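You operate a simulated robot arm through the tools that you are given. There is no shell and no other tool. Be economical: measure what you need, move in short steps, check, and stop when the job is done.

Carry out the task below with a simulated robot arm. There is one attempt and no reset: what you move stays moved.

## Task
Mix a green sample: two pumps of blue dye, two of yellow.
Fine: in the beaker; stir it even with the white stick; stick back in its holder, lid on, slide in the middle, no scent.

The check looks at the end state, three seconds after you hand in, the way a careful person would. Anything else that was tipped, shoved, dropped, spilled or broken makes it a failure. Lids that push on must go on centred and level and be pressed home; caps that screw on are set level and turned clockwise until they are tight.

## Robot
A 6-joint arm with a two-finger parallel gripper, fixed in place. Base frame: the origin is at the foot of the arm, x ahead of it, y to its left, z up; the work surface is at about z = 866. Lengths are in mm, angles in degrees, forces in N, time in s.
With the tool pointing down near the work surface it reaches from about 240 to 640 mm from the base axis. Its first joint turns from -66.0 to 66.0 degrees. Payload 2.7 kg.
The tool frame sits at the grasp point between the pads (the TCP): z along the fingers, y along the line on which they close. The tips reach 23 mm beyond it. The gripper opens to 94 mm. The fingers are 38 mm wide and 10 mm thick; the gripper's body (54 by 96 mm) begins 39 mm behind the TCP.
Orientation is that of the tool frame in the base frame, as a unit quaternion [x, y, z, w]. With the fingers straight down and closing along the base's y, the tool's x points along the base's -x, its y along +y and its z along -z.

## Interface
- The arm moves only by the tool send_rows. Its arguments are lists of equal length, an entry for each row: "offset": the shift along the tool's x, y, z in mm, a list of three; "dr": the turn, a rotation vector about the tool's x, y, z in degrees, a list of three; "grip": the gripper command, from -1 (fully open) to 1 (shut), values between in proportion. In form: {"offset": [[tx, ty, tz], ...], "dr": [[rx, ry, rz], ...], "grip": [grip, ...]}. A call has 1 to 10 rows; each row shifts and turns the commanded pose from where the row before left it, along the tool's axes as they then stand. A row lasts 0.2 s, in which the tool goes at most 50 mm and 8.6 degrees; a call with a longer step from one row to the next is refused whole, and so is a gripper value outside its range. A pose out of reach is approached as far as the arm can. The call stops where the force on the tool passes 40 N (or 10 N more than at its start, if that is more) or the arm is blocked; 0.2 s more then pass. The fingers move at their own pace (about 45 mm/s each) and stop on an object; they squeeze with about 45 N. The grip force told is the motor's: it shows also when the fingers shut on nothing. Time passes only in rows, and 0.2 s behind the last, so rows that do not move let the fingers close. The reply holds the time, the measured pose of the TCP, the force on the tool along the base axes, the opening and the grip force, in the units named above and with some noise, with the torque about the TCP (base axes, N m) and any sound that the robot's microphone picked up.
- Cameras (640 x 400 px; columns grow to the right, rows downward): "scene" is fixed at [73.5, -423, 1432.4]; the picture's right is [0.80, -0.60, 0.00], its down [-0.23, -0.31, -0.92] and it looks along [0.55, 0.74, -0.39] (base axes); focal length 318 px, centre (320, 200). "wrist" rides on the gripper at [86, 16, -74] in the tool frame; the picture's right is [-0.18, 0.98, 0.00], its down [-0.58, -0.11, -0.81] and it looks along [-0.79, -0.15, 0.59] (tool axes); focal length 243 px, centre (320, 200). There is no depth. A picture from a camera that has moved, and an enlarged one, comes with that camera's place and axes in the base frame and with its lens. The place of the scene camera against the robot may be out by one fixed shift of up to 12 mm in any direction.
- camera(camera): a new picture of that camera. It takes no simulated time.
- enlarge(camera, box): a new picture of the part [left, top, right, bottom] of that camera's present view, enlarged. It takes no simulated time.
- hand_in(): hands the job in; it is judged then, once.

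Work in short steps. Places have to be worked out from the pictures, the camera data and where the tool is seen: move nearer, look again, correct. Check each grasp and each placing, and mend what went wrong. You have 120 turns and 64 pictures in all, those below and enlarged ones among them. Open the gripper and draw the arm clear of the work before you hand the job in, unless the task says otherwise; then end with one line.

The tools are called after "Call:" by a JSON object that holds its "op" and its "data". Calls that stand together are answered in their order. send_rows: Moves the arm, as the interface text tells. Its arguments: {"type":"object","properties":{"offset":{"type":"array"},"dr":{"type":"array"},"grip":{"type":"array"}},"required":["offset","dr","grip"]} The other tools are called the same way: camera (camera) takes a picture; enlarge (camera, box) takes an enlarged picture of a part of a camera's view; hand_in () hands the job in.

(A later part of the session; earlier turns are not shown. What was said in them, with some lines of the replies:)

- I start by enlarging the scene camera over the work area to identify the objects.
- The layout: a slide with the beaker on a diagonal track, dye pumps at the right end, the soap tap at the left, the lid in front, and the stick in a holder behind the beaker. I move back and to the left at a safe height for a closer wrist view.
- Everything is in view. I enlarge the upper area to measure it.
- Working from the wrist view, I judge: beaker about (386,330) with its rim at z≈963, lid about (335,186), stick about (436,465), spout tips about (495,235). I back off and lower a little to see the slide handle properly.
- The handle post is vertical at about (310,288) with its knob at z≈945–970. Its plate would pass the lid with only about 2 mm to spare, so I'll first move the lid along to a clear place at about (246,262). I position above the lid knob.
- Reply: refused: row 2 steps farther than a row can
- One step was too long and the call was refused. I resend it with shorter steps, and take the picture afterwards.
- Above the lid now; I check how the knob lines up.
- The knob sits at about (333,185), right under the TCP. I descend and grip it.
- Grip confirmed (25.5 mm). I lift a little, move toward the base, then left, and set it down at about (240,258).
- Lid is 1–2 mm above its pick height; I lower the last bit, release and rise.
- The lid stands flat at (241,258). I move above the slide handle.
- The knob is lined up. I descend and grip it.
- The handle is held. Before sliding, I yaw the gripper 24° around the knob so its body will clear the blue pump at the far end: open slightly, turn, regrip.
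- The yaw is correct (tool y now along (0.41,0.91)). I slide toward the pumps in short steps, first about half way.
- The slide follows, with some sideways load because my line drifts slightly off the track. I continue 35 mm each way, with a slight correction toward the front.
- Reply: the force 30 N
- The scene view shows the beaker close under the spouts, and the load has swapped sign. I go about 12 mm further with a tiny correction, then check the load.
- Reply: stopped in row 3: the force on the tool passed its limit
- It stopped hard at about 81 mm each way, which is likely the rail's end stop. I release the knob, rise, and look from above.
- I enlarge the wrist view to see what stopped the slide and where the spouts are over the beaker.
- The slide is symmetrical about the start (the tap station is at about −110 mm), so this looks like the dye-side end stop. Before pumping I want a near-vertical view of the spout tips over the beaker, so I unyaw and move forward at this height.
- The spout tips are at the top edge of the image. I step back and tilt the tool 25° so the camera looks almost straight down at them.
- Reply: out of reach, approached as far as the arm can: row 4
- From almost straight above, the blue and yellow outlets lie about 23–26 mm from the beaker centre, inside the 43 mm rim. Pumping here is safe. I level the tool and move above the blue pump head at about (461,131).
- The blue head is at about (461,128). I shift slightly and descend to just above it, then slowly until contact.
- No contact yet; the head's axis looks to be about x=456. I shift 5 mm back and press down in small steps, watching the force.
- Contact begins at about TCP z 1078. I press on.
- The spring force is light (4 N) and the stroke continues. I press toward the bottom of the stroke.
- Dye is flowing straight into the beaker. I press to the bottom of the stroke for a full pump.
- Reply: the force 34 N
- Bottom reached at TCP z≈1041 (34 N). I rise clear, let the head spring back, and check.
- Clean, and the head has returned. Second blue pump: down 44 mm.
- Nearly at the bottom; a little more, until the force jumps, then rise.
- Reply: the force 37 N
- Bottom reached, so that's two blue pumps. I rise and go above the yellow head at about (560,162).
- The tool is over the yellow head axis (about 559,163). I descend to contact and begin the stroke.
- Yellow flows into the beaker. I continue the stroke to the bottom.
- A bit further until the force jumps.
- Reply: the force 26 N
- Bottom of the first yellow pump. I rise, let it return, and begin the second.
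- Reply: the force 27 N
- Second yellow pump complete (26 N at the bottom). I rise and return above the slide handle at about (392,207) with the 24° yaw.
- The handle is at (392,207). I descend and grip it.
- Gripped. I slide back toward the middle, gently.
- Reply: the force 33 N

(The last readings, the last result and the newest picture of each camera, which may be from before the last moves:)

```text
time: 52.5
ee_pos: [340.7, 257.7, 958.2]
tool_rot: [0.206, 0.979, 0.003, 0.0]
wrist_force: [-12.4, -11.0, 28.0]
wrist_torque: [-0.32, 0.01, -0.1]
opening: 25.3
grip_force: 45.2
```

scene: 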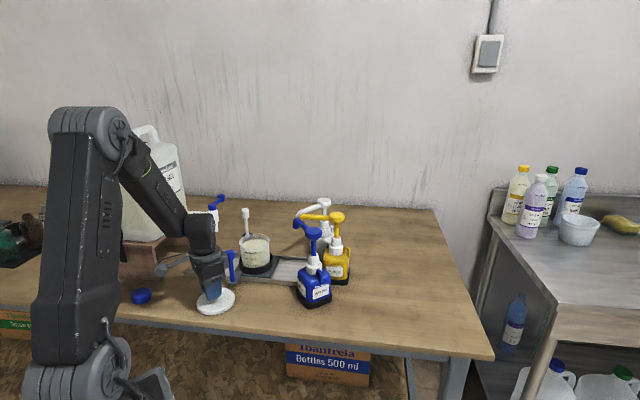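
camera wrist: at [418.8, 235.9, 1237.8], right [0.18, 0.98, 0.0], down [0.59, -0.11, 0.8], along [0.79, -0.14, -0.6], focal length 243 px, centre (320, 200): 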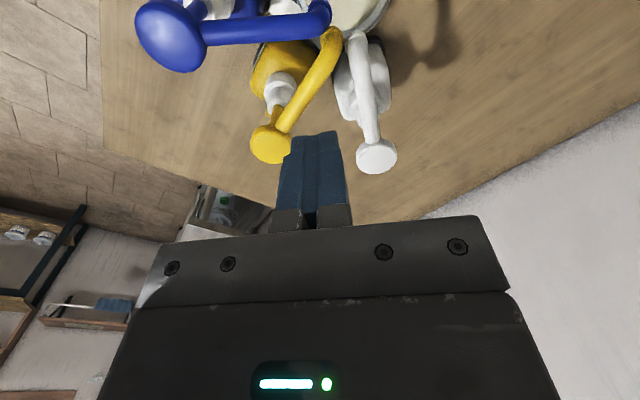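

Moving well, with slight side and vertical load. I relieve it a little and slide the remaining ~29 mm each way.

Call:
{"op": "send_rows", "data": {"offset": [[0.3, -0.8, -1.2], [9.9, 3.8, 0], [13.2, 5.07, 0], [9.9, 3.8, 0], [5.3, 2.1, 0], [0, 0, 0]], "dr": [[0, 0, 0], [0, 0, 0], [0, 0, 0], [0, 0, 0], [0, 0, 0], [0, 0, 0]], "grip": [1, 1, 1, 1, 1, 1]}}

Call:
{"op": "enlarge", "data": {"camera": "scene", "box": [170, 180, 370, 325]}}

```text
time: 53.9
ee_pos: [309.9, 287.2, 956.8]
tool_rot: [0.206, 0.979, 0.003, -0.002]
wrist_force: [3.7, 7.9, -18.8]
wrist_torque: [-0.65, -0.36, -0.09]
opening: 25.6
grip_force: 44.7
```

```text
2.76 times, centred on (270, 252) of scene
camera zoom: at [73.8, -422.6, 1432.5], right [0.8, -0.6, 0.0], down [-0.23, -0.31, -0.92], along [0.55, 0.74, -0.39], focal length 876 px, centre (458, 55)
```

zoom: 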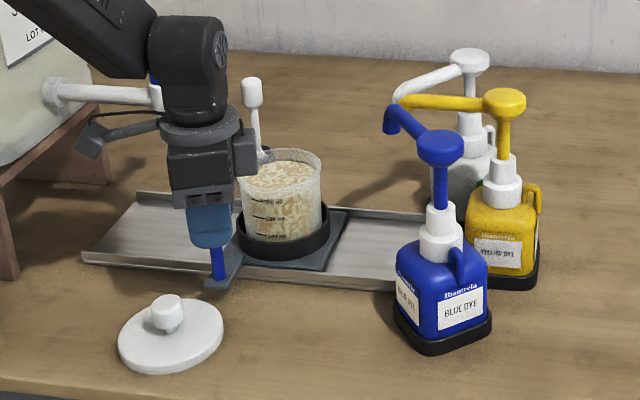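

The slide is back where it began. I release, rise, and yaw to −40° (so the camera will keep clear of the tap lever), then head for the stick.

Call:
{"op": "send_rows", "data": {"offset": [[0, 0, 0], [0, 0, 0], [0, 0, 0], [0, 0, -30], [0, 0, -45], [0, 0, -45], [0, 0, -45], [0, 0, -15], [0, 0, 0]], "dr": [[0, 0, 0], [0, 0, 0], [0, 0, 0], [0, 0, 0], [0, 0, 0], [0, 0, -8], [0, 0, -8], [0, 0, -8], [0, 0, 0]], "grip": [-0.2, -0.2, -0.2, -0.2, -0.2, -0.2, -0.2, -0.2, -0.2]}}

Call:
{"op": "send_rows", "data": {"offset": [[-30, 30, 0], [-30, 30, 0], [-20, 30, 0], [0, 0, 0], [0, 0, 0], [0, 0, 0], [0, 0, 0], [0, 0, 0], [0, 0, 0]], "dr": [[0, 0, 0], [0, 0, 0], [0, 0, 0], [0, 0, -8], [0, 0, -8], [0, 0, -8], [0, 0, -8], [0, 0, -8], [0, 0, 0]], "grip": [-0.2, -0.2, -0.2, -0.2, -0.2, -0.2, -0.2, -0.2, -0.2]}}

Call:
{"op": "camera", "data": {"camera": "wrist"}}

```text
time: 55.9
ee_pos: [311.8, 284.6, 1137.7]
tool_rot: [-0.003, 1.0, 0.003, -0.001]
wrist_force: [0.2, -0.6, 0.3]
wrist_torque: [-0.02, 0.01, 0.0]
opening: 56.5
grip_force: 0.1
```

```text
time: 57.9
ee_pos: [391.5, 375.2, 1138.4]
tool_rot: [-0.345, 0.939, 0.002, 0.0]
wrist_force: [0.1, -0.1, -0.5]
wrist_torque: [-0.03, 0.01, 0.01]
opening: 56.2
grip_force: 0.2
```

```text
29 pictures are left
camera wrist: at [315.5, 332.2, 1212.0], right [-0.5, 0.87, 0.01], down [0.52, 0.29, 0.81], along [0.7, 0.4, -0.59], focal length 243 px, centre (320, 200)
```

wrist: 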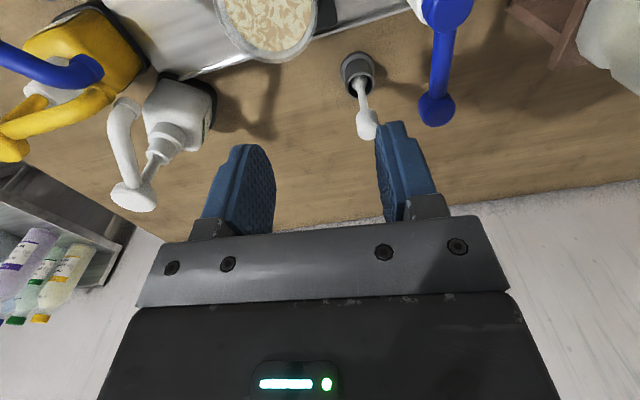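

I enlarge around the stick to locate it better.

Call:
{"op": "enlarge", "data": {"camera": "wrist", "box": [310, 20, 470, 140]}}

```text
3.33 times, centred on (390, 80) of wrist
camera zoom: at [315.5, 332.2, 1212.0], right [-0.5, 0.87, 0.01], down [0.52, 0.29, 0.81], along [0.7, 0.4, -0.59], focal length 809 px, centre (87, 600)
```

zoom: 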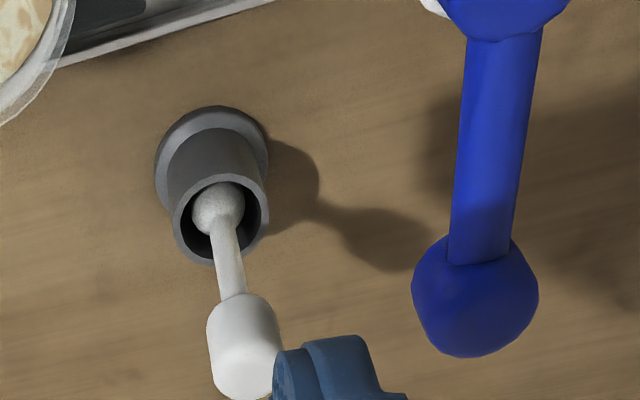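

The stick is vertical at about (430,458), knob centre z≈992. I move above it and recheck.

Call:
{"op": "send_rows", "data": {"offset": [[-28, 13, 0], [-28, 13, 0], [-27, 12, 0], [0, 0, 40], [0, 0, 25], [0, 0, 0]], "dr": [[0, 0, 0], [0, 0, 0], [0, 0, 0], [0, 0, 0], [0, 0, 0], [0, 0, 0]], "grip": [-0.2, -0.2, -0.2, -0.2, -0.2, -0.2]}}

Call:
{"op": "enlarge", "data": {"camera": "wrist", "box": [210, 20, 450, 230]}}

```text
time: 59.3
ee_pos: [409.3, 426.3, 1065.0]
tool_rot: [-0.343, 0.939, 0.003, 0.001]
wrist_force: [1.3, -2.1, 3.0]
wrist_torque: [0.07, 0.15, 0.07]
opening: 55.2
grip_force: 0.1
out of reach, approached as far as the arm can: row 2, 3
```

```text
1.90 times, centred on (330, 125) of wrist
camera zoom: at [333.0, 382.0, 1140.1], right [-0.49, 0.87, 0.01], down [0.51, 0.29, 0.81], along [0.7, 0.4, -0.59], focal length 462 px, centre (301, 343)
```

zoom: 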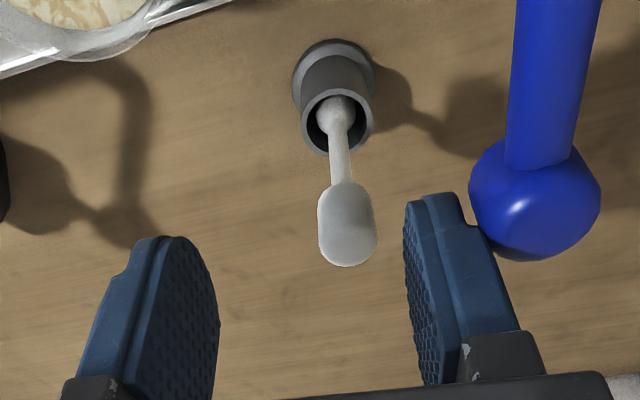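

The right finger is very close to the tap lever. I move away from it at once and narrow the opening.

Call:
{"op": "send_rows", "data": {"offset": [[0, -6, 0], [0, -6, 0], [0, 0, 0]], "dr": [[0, 0, 0], [0, 0, 0], [0, 0, 0]], "grip": [0.1, 0.1, 0.1]}}

Call:
{"op": "enlarge", "data": {"camera": "scene", "box": [170, 150, 330, 290]}}

```text
time: 60.1
ee_pos: [417.7, 418.4, 1065.9]
tool_rot: [-0.344, 0.939, 0.002, 0.001]
wrist_force: [-0.4, -0.9, -0.7]
wrist_torque: [0.05, 0.01, 0.01]
opening: 42.3
grip_force: 0.1
```

```text
2.86 times, centred on (250, 220) of scene
camera zoom: at [73.5, -423.0, 1432.4], right [0.8, -0.6, 0.0], down [-0.23, -0.31, -0.92], along [0.55, 0.74, -0.39], focal length 907 px, centre (520, 143)
```

zoom: 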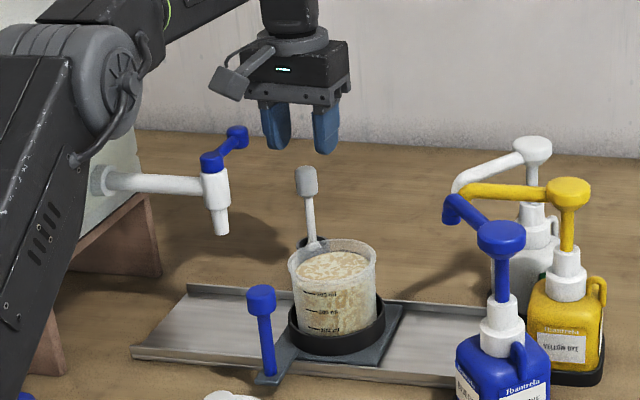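

The lever has not moved and nothing has dripped. Reach is limited at this height, so I turn the yaw to about −32° with a small 8° outward tilt (the pads stay flat to the stick), then move over the stick.

Call:
{"op": "send_rows", "data": {"offset": [[0, 0, 0], [0, 0, 0], [-14, 13, 12], [-14.4, 13.8, 13], [0, 0, 0]], "dr": [[0, 0, 8], [0, -8, 0], [0, 0, 0], [0, 0, 0], [0, 0, 0]], "grip": [0.1, 0.1, 0.1, 0.1, 0.1]}}

Call:
{"op": "camera", "data": {"camera": "wrist"}}

```text
time: 61.3
ee_pos: [431.2, 458.8, 1044.0]
tool_rot: [-0.276, 0.959, 0.022, 0.066]
wrist_force: [-0.1, 0.3, 0.0]
wrist_torque: [0.02, 0.0, 0.02]
opening: 42.0
grip_force: 0.0
```

```text
25 pictures are left
camera wrist: at [341.6, 420.7, 1105.9], right [-0.37, 0.93, 0.03], down [0.45, 0.15, 0.88], along [0.81, 0.34, -0.47], focal length 243 px, centre (320, 200)
```

wrist: 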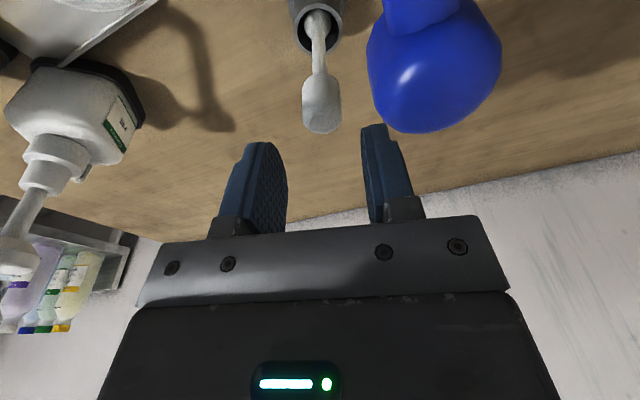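

The stick is right below and reachable, but going lower would bring the camera down onto the tap valve. I rotate the tool about its own axis by ~148° to put the camera on the far side, away from the tap.

Call:
{"op": "send_rows", "data": {"offset": [[0, 0, 0], [0, 0, 0], [0, 0, 0], [0, 0, 0], [0, 0, 0], [0, 0, 0], [0, 0, 0], [0, 0, 0], [0, 0, 0]], "dr": [[0, 0, -8.2], [0, 0, -8.2], [0, 0, -8.2], [0, 0, -8.2], [0, 0, -8.2], [0, 0, -8.2], [0, 0, -8.2], [0, 0, -8.2], [0, 0, -8.2]], "grip": [0.1, 0.1, 0.1, 0.1, 0.1, 0.1, 0.1, 0.1, 0.1]}}

Call:
{"op": "send_rows", "data": {"offset": [[0, 0, 0], [0, 0, 0], [0, 0, 0], [0, 0, 0], [0, 0, 0], [0, 0, 0], [0, 0, 0], [0, 0, 0], [0, 0, 0]], "dr": [[0, 0, -8.2], [0, 0, -8.2], [0, 0, -8.2], [0, 0, -8.2], [0, 0, -8.2], [0, 0, -8.2], [0, 0, -8.2], [0, 0, -8.2], [0, 0, -8.2]], "grip": [0.1, 0.1, 0.1, 0.1, 0.1, 0.1, 0.1, 0.1, 0.1]}}

```text
time: 63.3
ee_pos: [430.6, 459.1, 1045.7]
tool_rot: [0.797, -0.6, 0.023, -0.067]
wrist_force: [0.6, -0.2, -0.4]
wrist_torque: [0.01, 0.0, -0.01]
opening: 42.0
grip_force: 0.0
```

```text
time: 65.3
ee_pos: [430.6, 457.5, 1045.0]
tool_rot: [0.997, -0.002, 0.059, -0.04]
wrist_force: [-0.5, 0.1, 0.3]
wrist_torque: [0.01, 0.04, -0.02]
opening: 42.3
grip_force: 0.1
```

The camera is on the far side now. I take out the small sideways tilt so the pads are parallel to the stick, and look.

Call:
{"op": "send_rows", "data": {"offset": [[0, 0, 0], [0, 0, 0]], "dr": [[-4.6, 0, 0], [0, 0, 0]], "grip": [0.1, 0.1]}}

Call:
{"op": "camera", "data": {"camera": "wrist"}}

```text
time: 65.9
ee_pos: [429.7, 457.7, 1045.0]
tool_rot: [0.998, -0.004, 0.059, 0.0]
wrist_force: [0.3, -0.1, -0.4]
wrist_torque: [0.0, 0.01, 0.0]
opening: 42.3
grip_force: 0.1
```

```text
24 pictures are left
camera wrist: at [507.3, 441.7, 1128.7], right [-0.19, -0.98, -0.02], down [-0.67, 0.11, 0.73], along [-0.72, 0.15, -0.68], focal length 243 px, centre (320, 200)
```

wrist: 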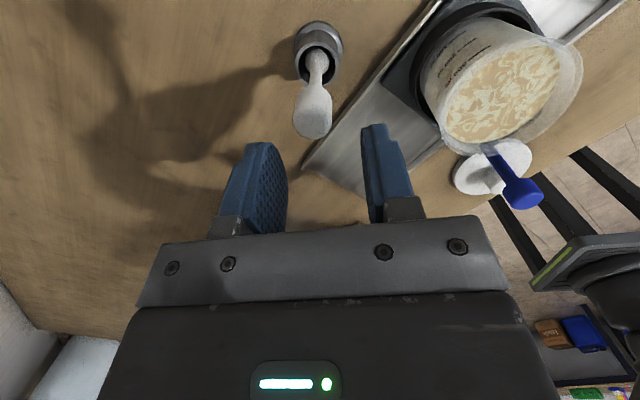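

Combining the opposing views puts the knob at (435,463,984). I align and descend with the fingers either side of it.

Call:
{"op": "send_rows", "data": {"offset": [[5, -5.3, 0], [-2.4, 0, 20], [-2.4, 0, 20], [-1.9, 0, 16], [0, 0, 0]], "dr": [[0, 0, 0], [0, 0, 0], [0, 0, 0], [0, 0, 0], [0, 0, 0]], "grip": [0.1, 0.1, 0.1, 0.1, 0.1]}}

Call:
{"op": "enlarge", "data": {"camera": "wrist", "box": [220, 40, 420, 230]}}

```text
time: 67.1
ee_pos: [435.0, 465.1, 989.6]
tool_rot: [0.998, -0.005, 0.058, 0.001]
wrist_force: [0.8, -0.3, -0.2]
wrist_torque: [0.0, -0.02, -0.01]
opening: 42.4
grip_force: 0.0
```

```text
2.11 times, centred on (320, 135) of wrist
camera zoom: at [513.1, 447.2, 1073.5], right [-0.19, -0.98, -0.02], down [-0.67, 0.11, 0.73], along [-0.72, 0.16, -0.68], focal length 511 px, centre (320, 337)
```

zoom: 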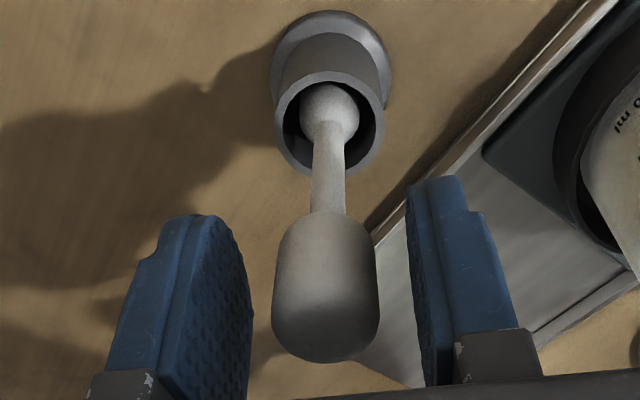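

The knob is centred between the pads. I close.

Call:
{"op": "send_rows", "data": {"offset": [[0, 0, 0], [0, 0, 0], [0, 0, 0], [0, 0, 0]], "dr": [[0, 0, 0], [0, 0, 0], [0, 0, 0], [0, 0, 0]], "grip": [0.4, 1, 1, 1]}}

```text
time: 68.1
ee_pos: [434.8, 463.8, 989.1]
tool_rot: [0.998, -0.005, 0.059, 0.0]
wrist_force: [0.0, -0.1, -0.6]
wrist_torque: [-0.09, 0.0, 0.0]
opening: 22.0
grip_force: 44.9
```

Gripped (22 mm). I lift straight up about 48 mm.

Call:
{"op": "send_rows", "data": {"offset": [[1.2, 0, -10], [1.9, 0, -16], [2.6, 0, -22], [0, 0, 0]], "dr": [[0, 0, 0], [0, 0, 0], [0, 0, 0], [0, 0, 0]], "grip": [1, 1, 1, 1]}}

Call:
{"op": "enlarge", "data": {"camera": "scene", "box": [200, 170, 320, 280]}}

```text
time: 69.1
ee_pos: [436.5, 464.1, 1037.1]
tool_rot: [0.998, -0.005, 0.058, -0.001]
wrist_force: [0.3, -0.2, 0.3]
wrist_torque: [0.01, 0.0, 0.0]
opening: 21.8
grip_force: 45.0
```

```text
3.64 times, centred on (260, 225) of scene
camera zoom: at [73.5, -423.0, 1432.4], right [0.8, -0.6, 0.0], down [-0.23, -0.31, -0.92], along [0.55, 0.74, -0.39], focal length 1155 px, centre (538, 109)
```

zoom: 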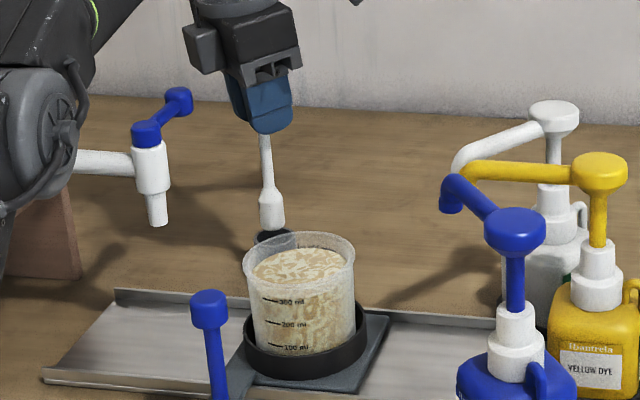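

The stick is out of its cup and hangs vertical. I lift on and move above the beaker (about (397,328)).

Call:
{"op": "send_rows", "data": {"offset": [[-2.2, 10, -32.5], [-2.2, 10, -32.5], [-8.9, 39, -1.06], [-8.9, 39, -1.06], [-8.9, 38, -1.06], [0, 0, 0]], "dr": [[0, 0, 0], [0, 0, 0], [0, 0, 0], [0, 0, 0], [0, 0, 0], [0, 0, 0]], "grip": [1, 1, 1, 1, 1, 1]}}

Call:
{"op": "enlarge", "data": {"camera": "wrist", "box": [200, 0, 440, 200]}}

Call:
{"op": "enlarge", "data": {"camera": "scene", "box": [200, 170, 320, 280]}}

```text
time: 70.5
ee_pos: [393.4, 329.0, 1101.7]
tool_rot: [0.998, -0.005, 0.058, -0.001]
wrist_force: [0.7, -0.6, 0.5]
wrist_torque: [0.0, 0.02, 0.0]
opening: 21.8
grip_force: 44.9
```

```text
2.00 times, centred on (320, 100) of wrist
camera zoom: at [471.6, 311.2, 1184.8], right [-0.19, -0.98, -0.02], down [-0.67, 0.11, 0.73], along [-0.72, 0.16, -0.68], focal length 485 px, centre (320, 400)
```

zoom: 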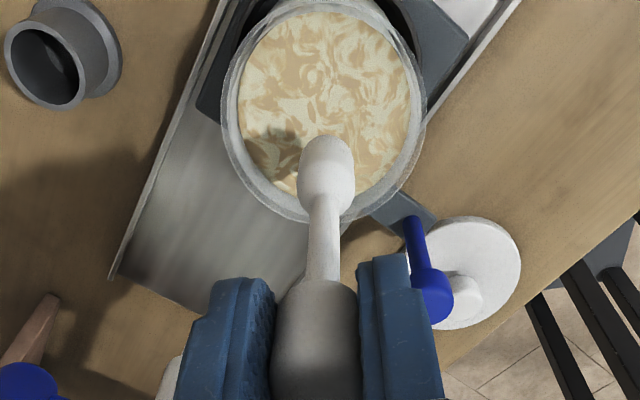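

```text
3.64 times, centred on (260, 225) of scene
camera zoom: at [73.5, -423.1, 1432.4], right [0.8, -0.6, 0.0], down [-0.23, -0.31, -0.92], along [0.55, 0.74, -0.39], focal length 1155 px, centre (538, 109)
```

zoom: 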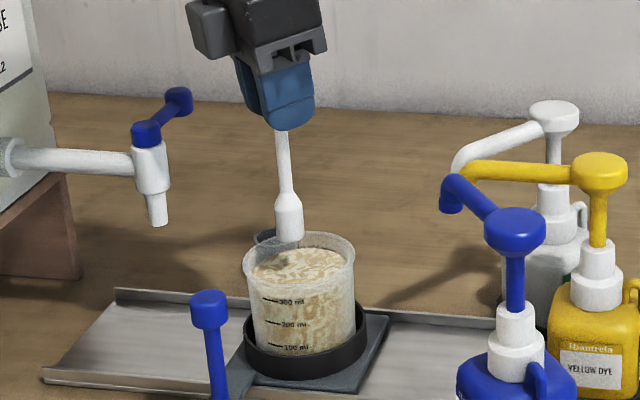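

Averaging the opposing views puts the beaker centre at about (397.5,328.5). I centre the stick and lower it into the liquid.

Call:
{"op": "send_rows", "data": {"offset": [[4, 0.5, 0], [-2.95, 0, 24.8], [-2.95, 0, 24.8], [-2.95, 0, 24.8], [-2.4, 0, 19.9], [0, 0, 0]], "dr": [[0, 0, 0], [0, 0, 0], [0, 0, 0], [0, 0, 0], [0, 0, 0], [0, 0, 0]], "grip": [1, 1, 1, 1, 1, 1]}}

Call:
{"op": "enlarge", "data": {"camera": "wrist", "box": [200, 0, 440, 200]}}

```text
time: 71.9
ee_pos: [397.3, 327.8, 1005.2]
tool_rot: [0.998, -0.005, 0.058, 0.0]
wrist_force: [0.6, 0.3, -1.2]
wrist_torque: [0.0, 0.02, -0.03]
opening: 21.8
grip_force: 45.3
```

```text
2.00 times, centred on (320, 100) of wrist
camera zoom: at [475.6, 310.7, 1089.4], right [-0.19, -0.98, -0.02], down [-0.67, 0.11, 0.73], along [-0.72, 0.16, -0.68], focal length 485 px, centre (320, 400)
```

zoom: 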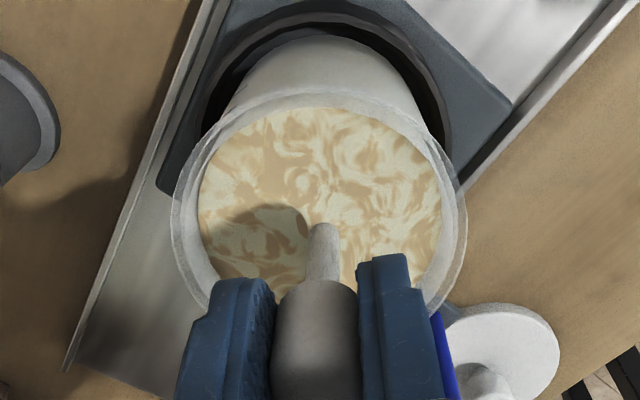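

The stem enters near the centre of the liquid. I stir in circles of 17 mm radius, checking forces.

Call:
{"op": "send_rows", "data": {"offset": [[8.4, 0, 1], [8.4, 0, 1], [-3.23, -9.99, -0.38], [-8.44, -6.18, -1.0], [-10.43, 0, -1.24], [-8.44, 6.18, -1.0], [-3.23, 9.99, -0.38], [3.23, 9.99, 0.38], [8.44, 6.18, 1.0], [10.43, 0, 1.24]], "dr": [[0, 0, 0], [0, 0, 0], [0, 0, 0], [0, 0, 0], [0, 0, 0], [0, 0, 0], [0, 0, 0], [0, 0, 0], [0, 0, 0], [0, 0, 0]], "grip": [1, 1, 1, 1, 1, 1, 1, 1, 1, 1]}}

Call:
{"op": "send_rows", "data": {"offset": [[8.44, -6.18, 1.0], [3.23, -9.99, 0.38], [-3.23, -9.99, -0.38], [-8.44, -6.18, -1.0], [-10.43, 0, -1.24], [-8.44, 6.18, -1.0], [-3.23, 9.99, -0.38], [3.23, 9.99, 0.38], [8.44, 6.18, 1.0], [10.43, 0, 1.24]], "dr": [[0, 0, 0], [0, 0, 0], [0, 0, 0], [0, 0, 0], [0, 0, 0], [0, 0, 0], [0, 0, 0], [0, 0, 0], [0, 0, 0], [0, 0, 0]], "grip": [1, 1, 1, 1, 1, 1, 1, 1, 1, 1]}}

Call:
{"op": "send_rows", "data": {"offset": [[8.44, -6.18, 1.0], [3.23, -9.99, 0.38], [-3.23, -9.99, -0.38], [-8.44, -6.18, -1.0], [-10.43, 0, -1.24], [-8.44, 6.18, -1.0], [-3.23, 9.99, -0.38], [3.23, 9.99, 0.38], [8.44, 6.18, 1.0], [10.43, 0, 1.24]], "dr": [[0, 0, 0], [0, 0, 0], [0, 0, 0], [0, 0, 0], [0, 0, 0], [0, 0, 0], [0, 0, 0], [0, 0, 0], [0, 0, 0], [0, 0, 0]], "grip": [1, 1, 1, 1, 1, 1, 1, 1, 1, 1]}}

Call:
{"op": "enlarge", "data": {"camera": "wrist", "box": [200, 0, 440, 200]}}

```text
time: 74.1
ee_pos: [404.2, 310.7, 1006.5]
tool_rot: [0.998, -0.005, 0.058, 0.0]
wrist_force: [0.4, -0.4, -0.2]
wrist_torque: [0.01, 0.0, -0.02]
opening: 21.6
grip_force: 44.8
```

```text
time: 76.3
ee_pos: [404.2, 309.9, 1007.6]
tool_rot: [0.998, -0.004, 0.057, 0.0]
wrist_force: [-0.1, -0.1, 0.0]
wrist_torque: [-0.03, 0.02, 0.0]
opening: 21.7
grip_force: 45.1
```

```text
time: 78.5
ee_pos: [403.9, 309.6, 1007.7]
tool_rot: [0.998, -0.005, 0.057, 0.001]
wrist_force: [0.0, 0.1, 0.0]
wrist_torque: [0.0, 0.0, 0.02]
opening: 21.5
grip_force: 45.2
```

```text
2.00 times, centred on (320, 100) of wrist
camera zoom: at [481.5, 293.2, 1091.0], right [-0.19, -0.98, -0.02], down [-0.67, 0.11, 0.73], along [-0.72, 0.15, -0.68], focal length 485 px, centre (320, 400)
```

zoom: 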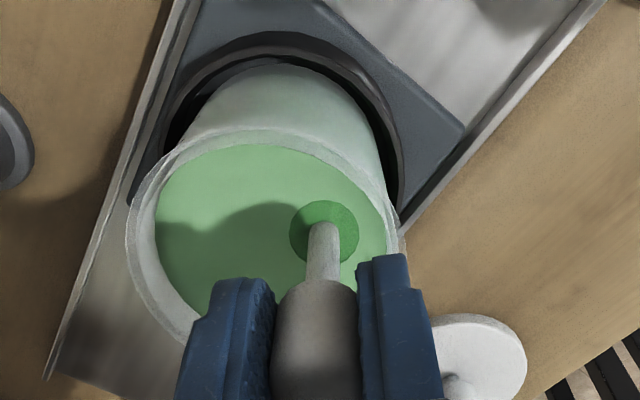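

It's now an even green. I do one more turn, then return to the centre.

Call:
{"op": "send_rows", "data": {"offset": [[8.44, -6.18, 1.0], [3.23, -9.99, 0.38], [-3.23, -9.99, -0.38], [-8.44, -6.18, -1.0], [-10.43, 0, -1.24], [-8.44, 6.18, -1.0], [-3.23, 9.99, -0.38], [3.23, 9.99, 0.38], [8.44, 6.18, 1.0], [10.43, 0, 1.24]], "dr": [[0, 0, 0], [0, 0, 0], [0, 0, 0], [0, 0, 0], [0, 0, 0], [0, 0, 0], [0, 0, 0], [0, 0, 0], [0, 0, 0], [0, 0, 0]], "grip": [1, 1, 1, 1, 1, 1, 1, 1, 1, 1]}}

Call:
{"op": "send_rows", "data": {"offset": [[-3, -9, -0.4], [-3, -9, -0.4], [0, 0, 0], [0, 0, 0], [0, 0, 0]], "dr": [[0, 0, 0], [0, 0, 0], [0, 0, 0], [0, 0, 0], [0, 0, 0]], "grip": [1, 1, 1, 1, 1]}}

```text
time: 80.7
ee_pos: [403.8, 310.9, 1008.3]
tool_rot: [0.998, -0.005, 0.057, 0.0]
wrist_force: [-0.6, -0.4, 0.2]
wrist_torque: [-0.01, 0.0, 0.02]
opening: 21.8
grip_force: 45.0
```

```text
time: 81.9
ee_pos: [397.0, 330.5, 1007.0]
tool_rot: [0.998, -0.004, 0.06, -0.001]
wrist_force: [-0.1, 0.9, -0.3]
wrist_torque: [0.01, -0.02, -0.02]
opening: 21.7
grip_force: 44.5
```

I raise the stick slowly out of the liquid and let it drip over the beaker.

Call:
{"op": "send_rows", "data": {"offset": [[2.4, 0, -19.9], [2.4, 0, -19.9], [2.4, 0, -19.9], [1.8, 0, -14.9], [0, 0, 0], [0, 0, 0], [0, 0, 0], [0, 0, 0], [0, 0, 0], [0, 0, 0]], "dr": [[0, 0, 0], [0, 0, 0], [0, 0, 0], [0, 0, 0], [0, 0, 0], [0, 0, 0], [0, 0, 0], [0, 0, 0], [0, 0, 0], [0, 0, 0]], "grip": [1, 1, 1, 1, 1, 1, 1, 1, 1, 1]}}

Call:
{"op": "send_rows", "data": {"offset": [[2.3, 0, -19], [0, 0, 0], [0, 0, 0], [0, 0, 0], [0, 0, 0], [0, 0, 0], [0, 0, 0], [0, 0, 0]], "dr": [[0, 0, 0], [0, 0, 0], [0, 0, 0], [0, 0, 0], [0, 0, 0], [0, 0, 0], [0, 0, 0], [0, 0, 0]], "grip": [1, 1, 1, 1, 1, 1, 1, 1]}}

Call:
{"op": "enlarge", "data": {"camera": "wrist", "box": [200, 0, 440, 200]}}

```text
time: 84.1
ee_pos: [396.5, 328.1, 1083.2]
tool_rot: [0.998, -0.004, 0.059, 0.0]
wrist_force: [-0.3, 1.1, 0.2]
wrist_torque: [0.05, 0.0, 0.03]
opening: 21.5
grip_force: 44.8
```

```text
time: 85.9
ee_pos: [397.7, 328.5, 1102.1]
tool_rot: [0.998, -0.005, 0.059, 0.0]
wrist_force: [-0.6, -0.3, 0.3]
wrist_torque: [0.04, 0.0, 0.02]
opening: 21.6
grip_force: 44.9
```

```text
2.00 times, centred on (320, 100) of wrist
camera zoom: at [474.5, 311.5, 1185.5], right [-0.19, -0.98, -0.02], down [-0.67, 0.11, 0.73], along [-0.72, 0.15, -0.68], focal length 485 px, centre (320, 400)
```

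zoom: 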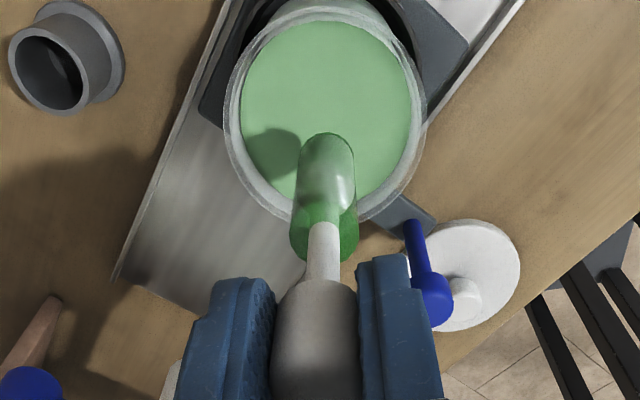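

The stick end carries a green film. I wait a few seconds over the beaker to see if it drains.

Call:
{"op": "send_rows", "data": {"offset": [[0, 0, 0], [0, 0, 0], [0, 0, 0], [0, 0, 0], [0, 0, 0], [0, 0, 0], [0, 0, 0], [0, 0, 0], [0, 0, 0], [0, 0, 0]], "dr": [[0, 0, 0], [0, 0, 0], [0, 0, 0], [0, 0, 0], [0, 0, 0], [0, 0, 0], [0, 0, 0], [0, 0, 0], [0, 0, 0], [0, 0, 0]], "grip": [1, 1, 1, 1, 1, 1, 1, 1, 1, 1]}}

Call:
{"op": "send_rows", "data": {"offset": [[0, 0, 0], [0, 0, 0], [0, 0, 0], [0, 0, 0], [0, 0, 0], [0, 0, 0], [0, 0, 0], [0, 0, 0], [0, 0, 0], [0, 0, 0]], "dr": [[0, 0, 0], [0, 0, 0], [0, 0, 0], [0, 0, 0], [0, 0, 0], [0, 0, 0], [0, 0, 0], [0, 0, 0], [0, 0, 0], [0, 0, 0]], "grip": [1, 1, 1, 1, 1, 1, 1, 1, 1, 1]}}

Call:
{"op": "enlarge", "data": {"camera": "wrist", "box": [200, 0, 440, 200]}}

```text
time: 88.1
ee_pos: [397.0, 329.4, 1101.4]
tool_rot: [0.998, -0.005, 0.058, 0.0]
wrist_force: [0.6, -0.3, -0.8]
wrist_torque: [0.01, 0.0, 0.02]
opening: 21.7
grip_force: 44.6
```

```text
time: 90.3
ee_pos: [396.9, 328.3, 1102.2]
tool_rot: [0.998, -0.005, 0.059, 0.001]
wrist_force: [-0.8, 0.2, 0.4]
wrist_torque: [0.01, 0.01, -0.02]
opening: 22.0
grip_force: 44.7
```

```text
2.00 times, centred on (320, 100) of wrist
camera zoom: at [474.5, 311.5, 1185.5], right [-0.19, -0.98, -0.02], down [-0.67, 0.11, 0.73], along [-0.72, 0.15, -0.68], focal length 485 px, centre (320, 400)
```

zoom: 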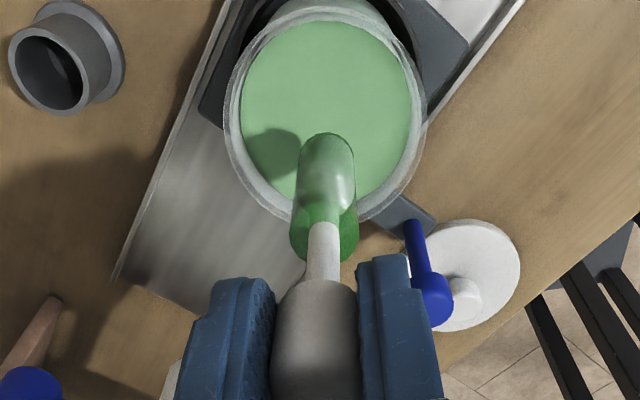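

The film is static, so it's just wetness, with no drops. I carry the stick back above its holder along the same path.

Call:
{"op": "send_rows", "data": {"offset": [[8.94, -39, 1.06], [8.94, -39, 1.06], [8.94, -39, 1.06], [2.29, -9.15, 26.45], [2.29, -9.15, 26.45], [0, 0, 0]], "dr": [[0, 0, 0], [0, 0, 0], [0, 0, 0], [0, 0, 0], [0, 0, 0], [0, 0, 0]], "grip": [1, 1, 1, 1, 1, 1]}}

Call:
{"op": "enlarge", "data": {"camera": "wrist", "box": [200, 0, 440, 200]}}

```text
time: 91.7
ee_pos: [434.3, 462.8, 1048.4]
tool_rot: [0.998, -0.005, 0.058, 0.0]
wrist_force: [0.7, -0.7, 0.1]
wrist_torque: [0.04, 0.01, 0.04]
opening: 21.9
grip_force: 44.9
```

```text
2.00 times, centred on (320, 100) of wrist
camera zoom: at [511.6, 445.5, 1132.3], right [-0.19, -0.98, -0.02], down [-0.67, 0.12, 0.73], along [-0.72, 0.15, -0.68], focal length 485 px, centre (320, 400)
```

zoom: 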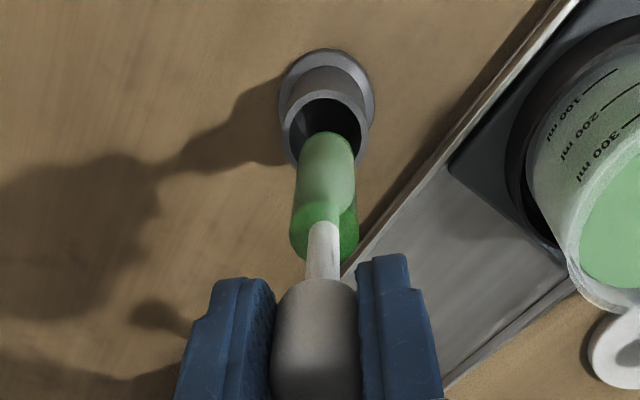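

Stick and cup are aligned. I lower it straight into the holder.

Call:
{"op": "send_rows", "data": {"offset": [[-1.6, -1, 18], [-2.1, 0, 18], [-1.9, 0, 16], [-0.8, 0, 6.5], [0, 0, 0]], "dr": [[0, 0, 0], [0, 0, 0], [0, 0, 0], [0, 0, 0], [0, 0, 0]], "grip": [1, 1, 1, 1, 1]}}

```text
time: 92.9
ee_pos: [436.6, 465.7, 990.3]
tool_rot: [0.998, -0.004, 0.058, 0.0]
wrist_force: [-0.4, 0.8, -0.2]
wrist_torque: [-0.03, 0.01, -0.01]
opening: 21.8
grip_force: 44.9
```

Down without resistance. I lower the last millimetre, release, then rise, and look.

Call:
{"op": "send_rows", "data": {"offset": [[-0.5, 0.5, 1.5], [0, 0, 0], [0, 0, 0], [0, 0, 0]], "dr": [[0, 0, 0], [0, 0, 0], [0, 0, 0], [0, 0, 0]], "grip": [1, 0.5, 0.1, 0.1]}}

Call:
{"op": "send_rows", "data": {"offset": [[1.8, 0, -15], [2.6, 0, -22], [3, 0, -25], [0, 0, 0]], "dr": [[0, 0, 0], [0, 0, 0], [0, 0, 0], [0, 0, 0]], "grip": [0.1, 0.1, 0.1, 0.1]}}

Call:
{"op": "camera", "data": {"camera": "wrist"}}

```text
time: 93.9
ee_pos: [437.9, 464.5, 989.7]
tool_rot: [0.998, -0.005, 0.058, 0.001]
wrist_force: [-0.4, -0.4, -1.2]
wrist_torque: [0.02, -0.02, 0.01]
opening: 42.2
grip_force: 0.1
```

```text
time: 94.9
ee_pos: [435.3, 461.9, 1052.5]
tool_rot: [0.998, -0.005, 0.057, 0.001]
wrist_force: [0.0, 0.2, -0.3]
wrist_torque: [-0.01, 0.0, -0.01]
opening: 42.4
grip_force: 0.0
out of reach, approached as far as the arm can: row 3
```

```text
14 pictures are left
camera wrist: at [512.8, 444.5, 1135.5], right [-0.19, -0.98, -0.02], down [-0.67, 0.12, 0.73], along [-0.72, 0.15, -0.68], focal length 243 px, centre (320, 200)
```

wrist: 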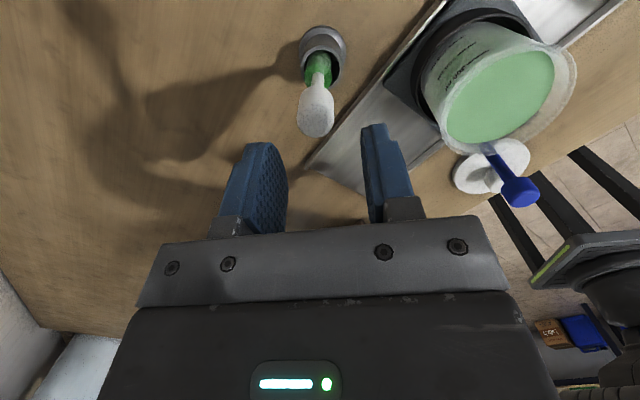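

The stick stands in its holder. Now the lid: I rise and come inward, level the tool, and go above the lid at (241.5,258).

Call:
{"op": "send_rows", "data": {"offset": [[-2.6, 30, -20.5], [-2.6, 30, -20.5], [-2.6, 30, -20.5], [0, 0, 0], [-40, 28, 0], [-40, 28, 0], [-40, 28, 0], [-40, 28, 0], [-19, 0, 0], [0, 0, 0]], "dr": [[0, 0, 0], [0, 0, 0], [0, 0, 0], [0, -6.7, 0], [0, 0, 0], [0, 0, 0], [0, 0, 0], [0, 0, 0], [0, 0, 0], [0, 0, 0]], "grip": [-0.2, -0.2, -0.2, -0.2, -0.2, -0.2, -0.2, -0.2, -0.2, -0.2]}}

```text
time: 97.1
ee_pos: [239.7, 262.2, 1111.9]
tool_rot: [1.0, -0.004, 0.0, 0.0]
wrist_force: [-0.3, 0.4, -0.3]
wrist_torque: [0.02, 0.0, -0.04]
opening: 56.6
grip_force: 0.0
```

Level and above the lid. I correct by a few mm, descend to about z 970, and check alignment.

Call:
{"op": "send_rows", "data": {"offset": [[1.8, 4.4, 40], [0, 0, 45], [0, 0, 45], [0, 0, 10], [0, 0, 0]], "dr": [[0, 0, 0], [0, 0, 0], [0, 0, 0], [0, 0, 0], [0, 0, 0]], "grip": [-0.2, -0.2, -0.2, -0.2, -0.2]}}

Call:
{"op": "enlarge", "data": {"camera": "wrist", "box": [220, 40, 420, 230]}}

```text
time: 98.3
ee_pos: [239.8, 256.8, 969.5]
tool_rot: [1.0, -0.005, -0.001, 0.001]
wrist_force: [1.3, 0.2, 0.2]
wrist_torque: [-0.02, 0.01, 0.0]
opening: 56.3
grip_force: 0.1
```

```text
2.11 times, centred on (320, 135) of wrist
camera zoom: at [327.3, 239.6, 1043.5], right [-0.19, -0.98, 0.0], down [-0.58, 0.11, 0.81], along [-0.79, 0.16, -0.59], focal length 511 px, centre (320, 337)
```

zoom: 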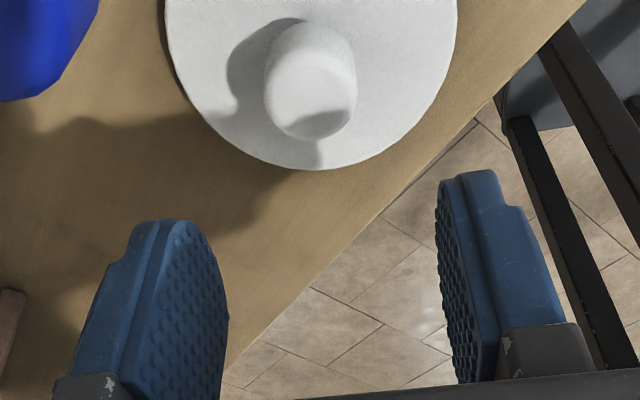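

Comparing with the first lid pick (same height, opposite yaw), the lid centre is about 8.5 mm further forward, at x≈248.5. I correct, descend and grip it.

Call:
{"op": "send_rows", "data": {"offset": [[8.5, -0.5, 0], [0, 0, 25], [0, 0, 22], [0, 0, 12], [0, 0, 0], [0, 0, 0], [0, 0, 0], [0, 0, 0]], "dr": [[0, 0, 0], [0, 0, 0], [0, 0, 0], [0, 0, 0], [0, 0, 0], [0, 0, 0], [0, 0, 0], [0, 0, 0]], "grip": [-0.2, -0.2, -0.2, -0.2, 0.3, 1, 1, 1]}}

Call:
{"op": "enlarge", "data": {"camera": "wrist", "box": [220, 40, 420, 230]}}

```text
time: 100.1
ee_pos: [249.8, 256.7, 912.5]
tool_rot: [1.0, -0.005, 0.0, 0.0]
wrist_force: [0.0, -0.1, -0.5]
wrist_torque: [-0.03, -0.02, 0.02]
opening: 25.3
grip_force: 45.1
```

```text
2.11 times, centred on (320, 135) of wrist
camera zoom: at [336.4, 239.9, 986.2], right [-0.19, -0.98, 0.0], down [-0.58, 0.11, 0.81], along [-0.79, 0.16, -0.59], focal length 511 px, centre (320, 337)
```

zoom: 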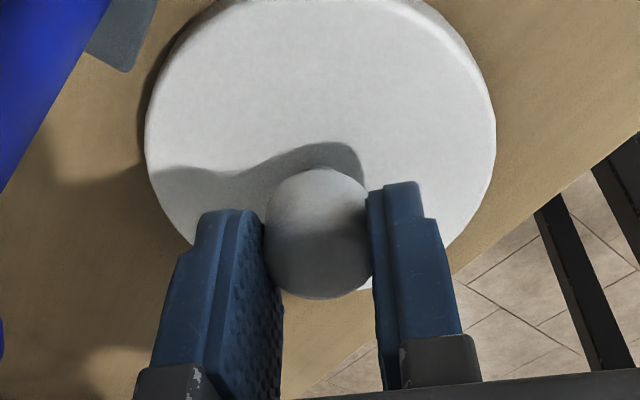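

Gripped, with the knob centred in the pads. I lift and carry the lid over the beaker at a safe height.

Call:
{"op": "send_rows", "data": {"offset": [[0, 0, -20], [0, 0, -40], [0, 0, -45], [0, 0, -45], [40, -19, 0], [40, -19, 0], [40, -19, 0], [26.7, -14.3, 0], [0, 0, 0]], "dr": [[0, 0, 0], [0, 0, 0], [0, 0, 0], [0, 0, 0], [0, 0, 0], [0, 0, 0], [0, 0, 0], [0, 0, 0], [0, 0, 0]], "grip": [1, 1, 1, 1, 1, 1, 1, 1, 1]}}

Call:
{"op": "send_rows", "data": {"offset": [[0, 0, 20], [0, 0, 10], [0, 0, 5], [0, 0, 0]], "dr": [[0, 0, 0], [0, 0, 0], [0, 0, 0], [0, 0, 0]], "grip": [1, 1, 1, 1]}}

Call:
{"op": "enlarge", "data": {"camera": "scene", "box": [205, 190, 305, 285]}}

Call:
{"op": "enlarge", "data": {"camera": "wrist", "box": [180, 0, 460, 220]}}

```text
time: 102.1
ee_pos: [396.0, 327.5, 1062.9]
tool_rot: [1.0, -0.004, -0.001, 0.0]
wrist_force: [1.3, -0.1, -0.9]
wrist_torque: [0.01, 0.03, 0.02]
opening: 25.4
grip_force: 44.9
```

```text
time: 103.1
ee_pos: [397.3, 328.2, 1027.3]
tool_rot: [1.0, -0.005, 0.0, -0.001]
wrist_force: [0.6, -0.2, -0.8]
wrist_torque: [0.01, 0.01, -0.02]
opening: 25.3
grip_force: 45.0
```

```text
4.21 times, centred on (255, 238) of scene
camera zoom: at [73.5, -423.0, 1432.4], right [0.8, -0.6, 0.0], down [-0.23, -0.31, -0.92], along [0.55, 0.74, -0.39], focal length 1337 px, centre (594, 42)
```

zoom: 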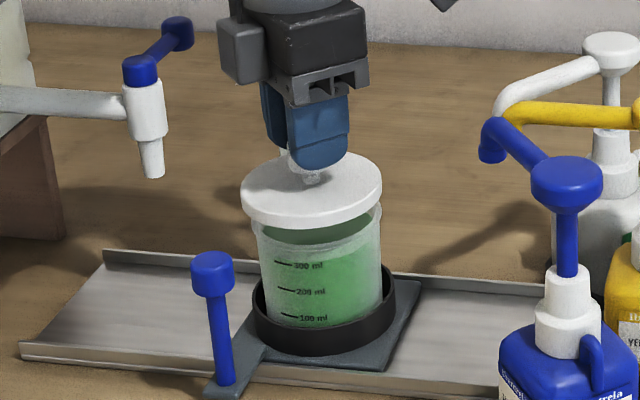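

```text
1.82 times, centred on (320, 110) of wrist
camera zoom: at [483.8, 310.7, 1101.3], right [-0.19, -0.98, 0.0], down [-0.58, 0.11, 0.81], along [-0.79, 0.16, -0.59], focal length 441 px, centre (320, 364)
```

zoom: 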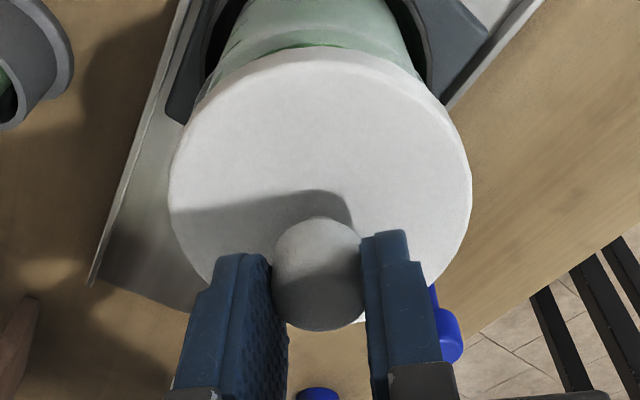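

The lid is very nearly over the beaker; I judge it needs +2 mm x and +1 mm y. I nudge it, lower 10 mm, and look again.

Call:
{"op": "send_rows", "data": {"offset": [[2, -1, 0], [0, 0, 5], [0, 0, 5], [0, 0, 0]], "dr": [[0, 0, 0], [0, 0, 0], [0, 0, 0], [0, 0, 0]], "grip": [1, 1, 1, 1]}}

Call:
{"op": "enlarge", "data": {"camera": "scene", "box": [225, 215, 285, 275]}}

Call:
{"op": "enlarge", "data": {"camera": "wrist", "box": [220, 0, 420, 120]}}

```text
time: 104.1
ee_pos: [397.4, 327.8, 1017.6]
tool_rot: [1.0, -0.005, 0.0, -0.001]
wrist_force: [0.4, -0.2, -0.2]
wrist_torque: [0.0, -0.01, -0.02]
opening: 25.1
grip_force: 44.8
```

```text
6.67 times, centred on (255, 245) of scene
camera zoom: at [73.5, -423.0, 1432.4], right [0.8, -0.6, 0.0], down [-0.23, -0.31, -0.92], along [0.55, 0.74, -0.39], focal length 2117 px, centre (753, -100)
```

zoom: 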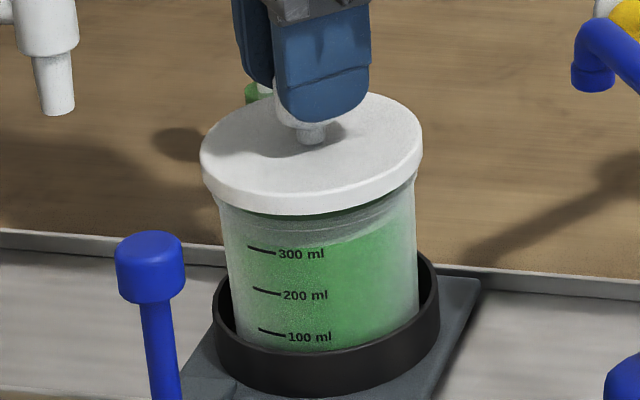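

```text
3.20 times, centred on (320, 60) of wrist
camera zoom: at [485.7, 311.5, 1091.3], right [-0.19, -0.98, 0.0], down [-0.58, 0.11, 0.81], along [-0.79, 0.16, -0.59], focal length 776 px, centre (320, 648)
```

zoom: 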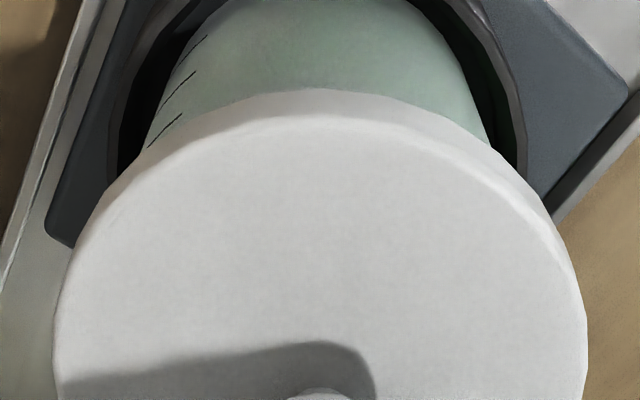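

Both views show the lid centred over the rim within about 1 mm. I lower gently, watching for contact.

Call:
{"op": "send_rows", "data": {"offset": [[0, 0, 3], [0, 0, 2], [0, 0, 2], [0, 0, 2], [0, 0, 2], [0, 0, 0]], "dr": [[0, 0, 0], [0, 0, 0], [0, 0, 0], [0, 0, 0], [0, 0, 0], [0, 0, 0]], "grip": [1, 1, 1, 1, 1, 1]}}

```text
time: 105.5
ee_pos: [399.3, 328.3, 1007.1]
tool_rot: [1.0, -0.005, 0.0, 0.0]
wrist_force: [-0.1, -0.4, 0.7]
wrist_torque: [0.02, -0.02, -0.01]
opening: 25.7
grip_force: 45.8
```

Call:
{"op": "send_rows", "data": {"offset": [[0, 0, 2], [0, 0, 2], [0, 0, 2], [0, 0, 0]], "dr": [[0, 0, 0], [0, 0, 0], [0, 0, 0], [0, 0, 0]], "grip": [1, 1, 1, 1]}}

```text
time: 106.5
ee_pos: [400.0, 329.8, 1002.5]
tool_rot: [1.0, -0.004, 0.001, 0.0]
wrist_force: [-4.6, -6.3, 20.5]
wrist_torque: [-0.3, 0.44, 0.04]
opening: 25.4
grip_force: 44.9
heard: snap
```

I heard a snap at 20 N, so the lid seems to have gone home. I check it from the scene camera.

Call:
{"op": "enlarge", "data": {"camera": "scene", "box": [225, 215, 285, 275]}}

```text
6.67 times, centred on (255, 245) of scene
camera zoom: at [73.1, -423.4, 1432.3], right [0.8, -0.6, 0.0], down [-0.23, -0.31, -0.92], along [0.55, 0.74, -0.39], focal length 2117 px, centre (753, -100)
```

zoom: 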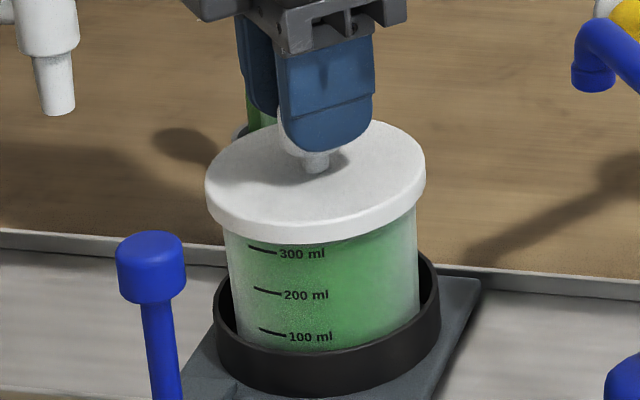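

The lid sits level and centred, with its skirt over the rim. I give it one small extra press, then release and rise.

Call:
{"op": "send_rows", "data": {"offset": [[0, 0, 0.7], [0, 0, 0], [0, 0, -0.7], [0, 0, 0]], "dr": [[0, 0, 0], [0, 0, 0], [0, 0, 0], [0, 0, 0]], "grip": [1, 1, 1, 1]}}

Call:
{"op": "send_rows", "data": {"offset": [[0, 0, 0], [0, 0, 0], [0, 0, 0], [0, 0, -15], [0, 0, -35], [0, 0, -45], [0, 0, -45], [0, 0, 0]], "dr": [[0, 0, 0], [0, 0, 0], [0, 0, 0], [0, 0, 0], [0, 0, 0], [0, 0, 0], [0, 0, 0], [0, 0, 0]], "grip": [0.4, -0.1, -0.1, -0.1, -0.1, -0.1, -0.1, -0.1]}}

Call:
{"op": "enlarge", "data": {"camera": "scene", "box": [170, 180, 370, 325]}}

```text
time: 107.5
ee_pos: [399.4, 329.2, 1002.2]
tool_rot: [1.0, -0.003, 0.002, -0.002]
wrist_force: [-2.5, -2.5, 27.7]
wrist_torque: [-0.07, -0.01, -0.03]
opening: 25.1
grip_force: 44.5
```

```text
time: 109.3
ee_pos: [399.6, 327.6, 1142.9]
tool_rot: [1.0, -0.004, 0.001, -0.001]
wrist_force: [-0.9, -0.1, -0.5]
wrist_torque: [-0.07, -0.02, -0.02]
opening: 51.5
grip_force: 0.0
```

```text
2.76 times, centred on (270, 252) of scene
camera zoom: at [73.5, -423.0, 1432.4], right [0.8, -0.6, 0.0], down [-0.23, -0.31, -0.92], along [0.55, 0.74, -0.39], focal length 876 px, centre (458, 55)
```

zoom: 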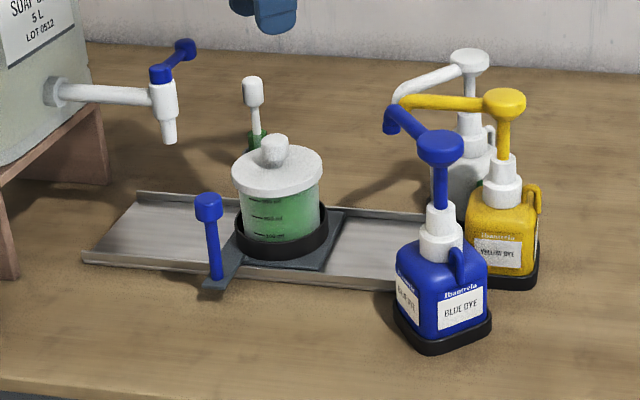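

Everything looks right: lid on, stick in its holder, slide in the middle, pumps upright, no spills. I draw the arm back clear.

Call:
{"op": "send_rows", "data": {"offset": [[-20, 10, -30], [-40, 15, -20], [-40, 15, 0], [0, 0, 0]], "dr": [[0, 0, 0], [0, 0, 0], [0, 0, 0], [0, 0, 0]], "grip": [-1, -1, -1, -1]}}

Call:
{"op": "camera", "data": {"camera": "scene"}}

```text
time: 110.3
ee_pos: [299.8, 289.9, 1190.4]
tool_rot: [1.0, -0.004, 0.0, 0.0]
wrist_force: [0.9, -0.1, -0.5]
wrist_torque: [-0.01, -0.01, 0.02]
opening: 94.0
grip_force: 0.1
```

```text
5 pictures are left
```

scene: 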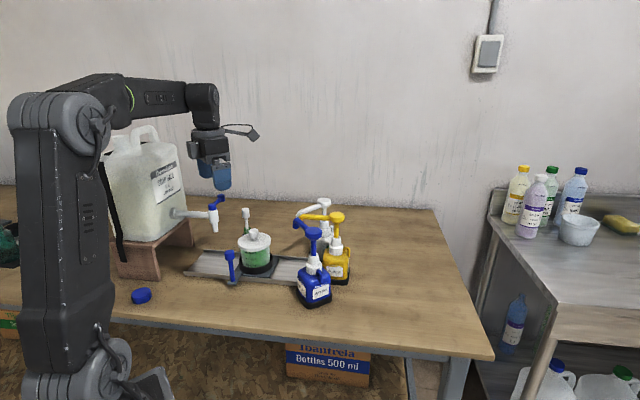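

The arm is clear and the gripper open. I hand in.

Call:
{"op": "hand_in", "data": {}}

```text
The job is handed in.
```

I mixed the green sample from two pumps of blue and two of yellow, with no scent: it is stirred even, the stick is back in its holder, the lid is snapped on level, and the slide is back in the middle.
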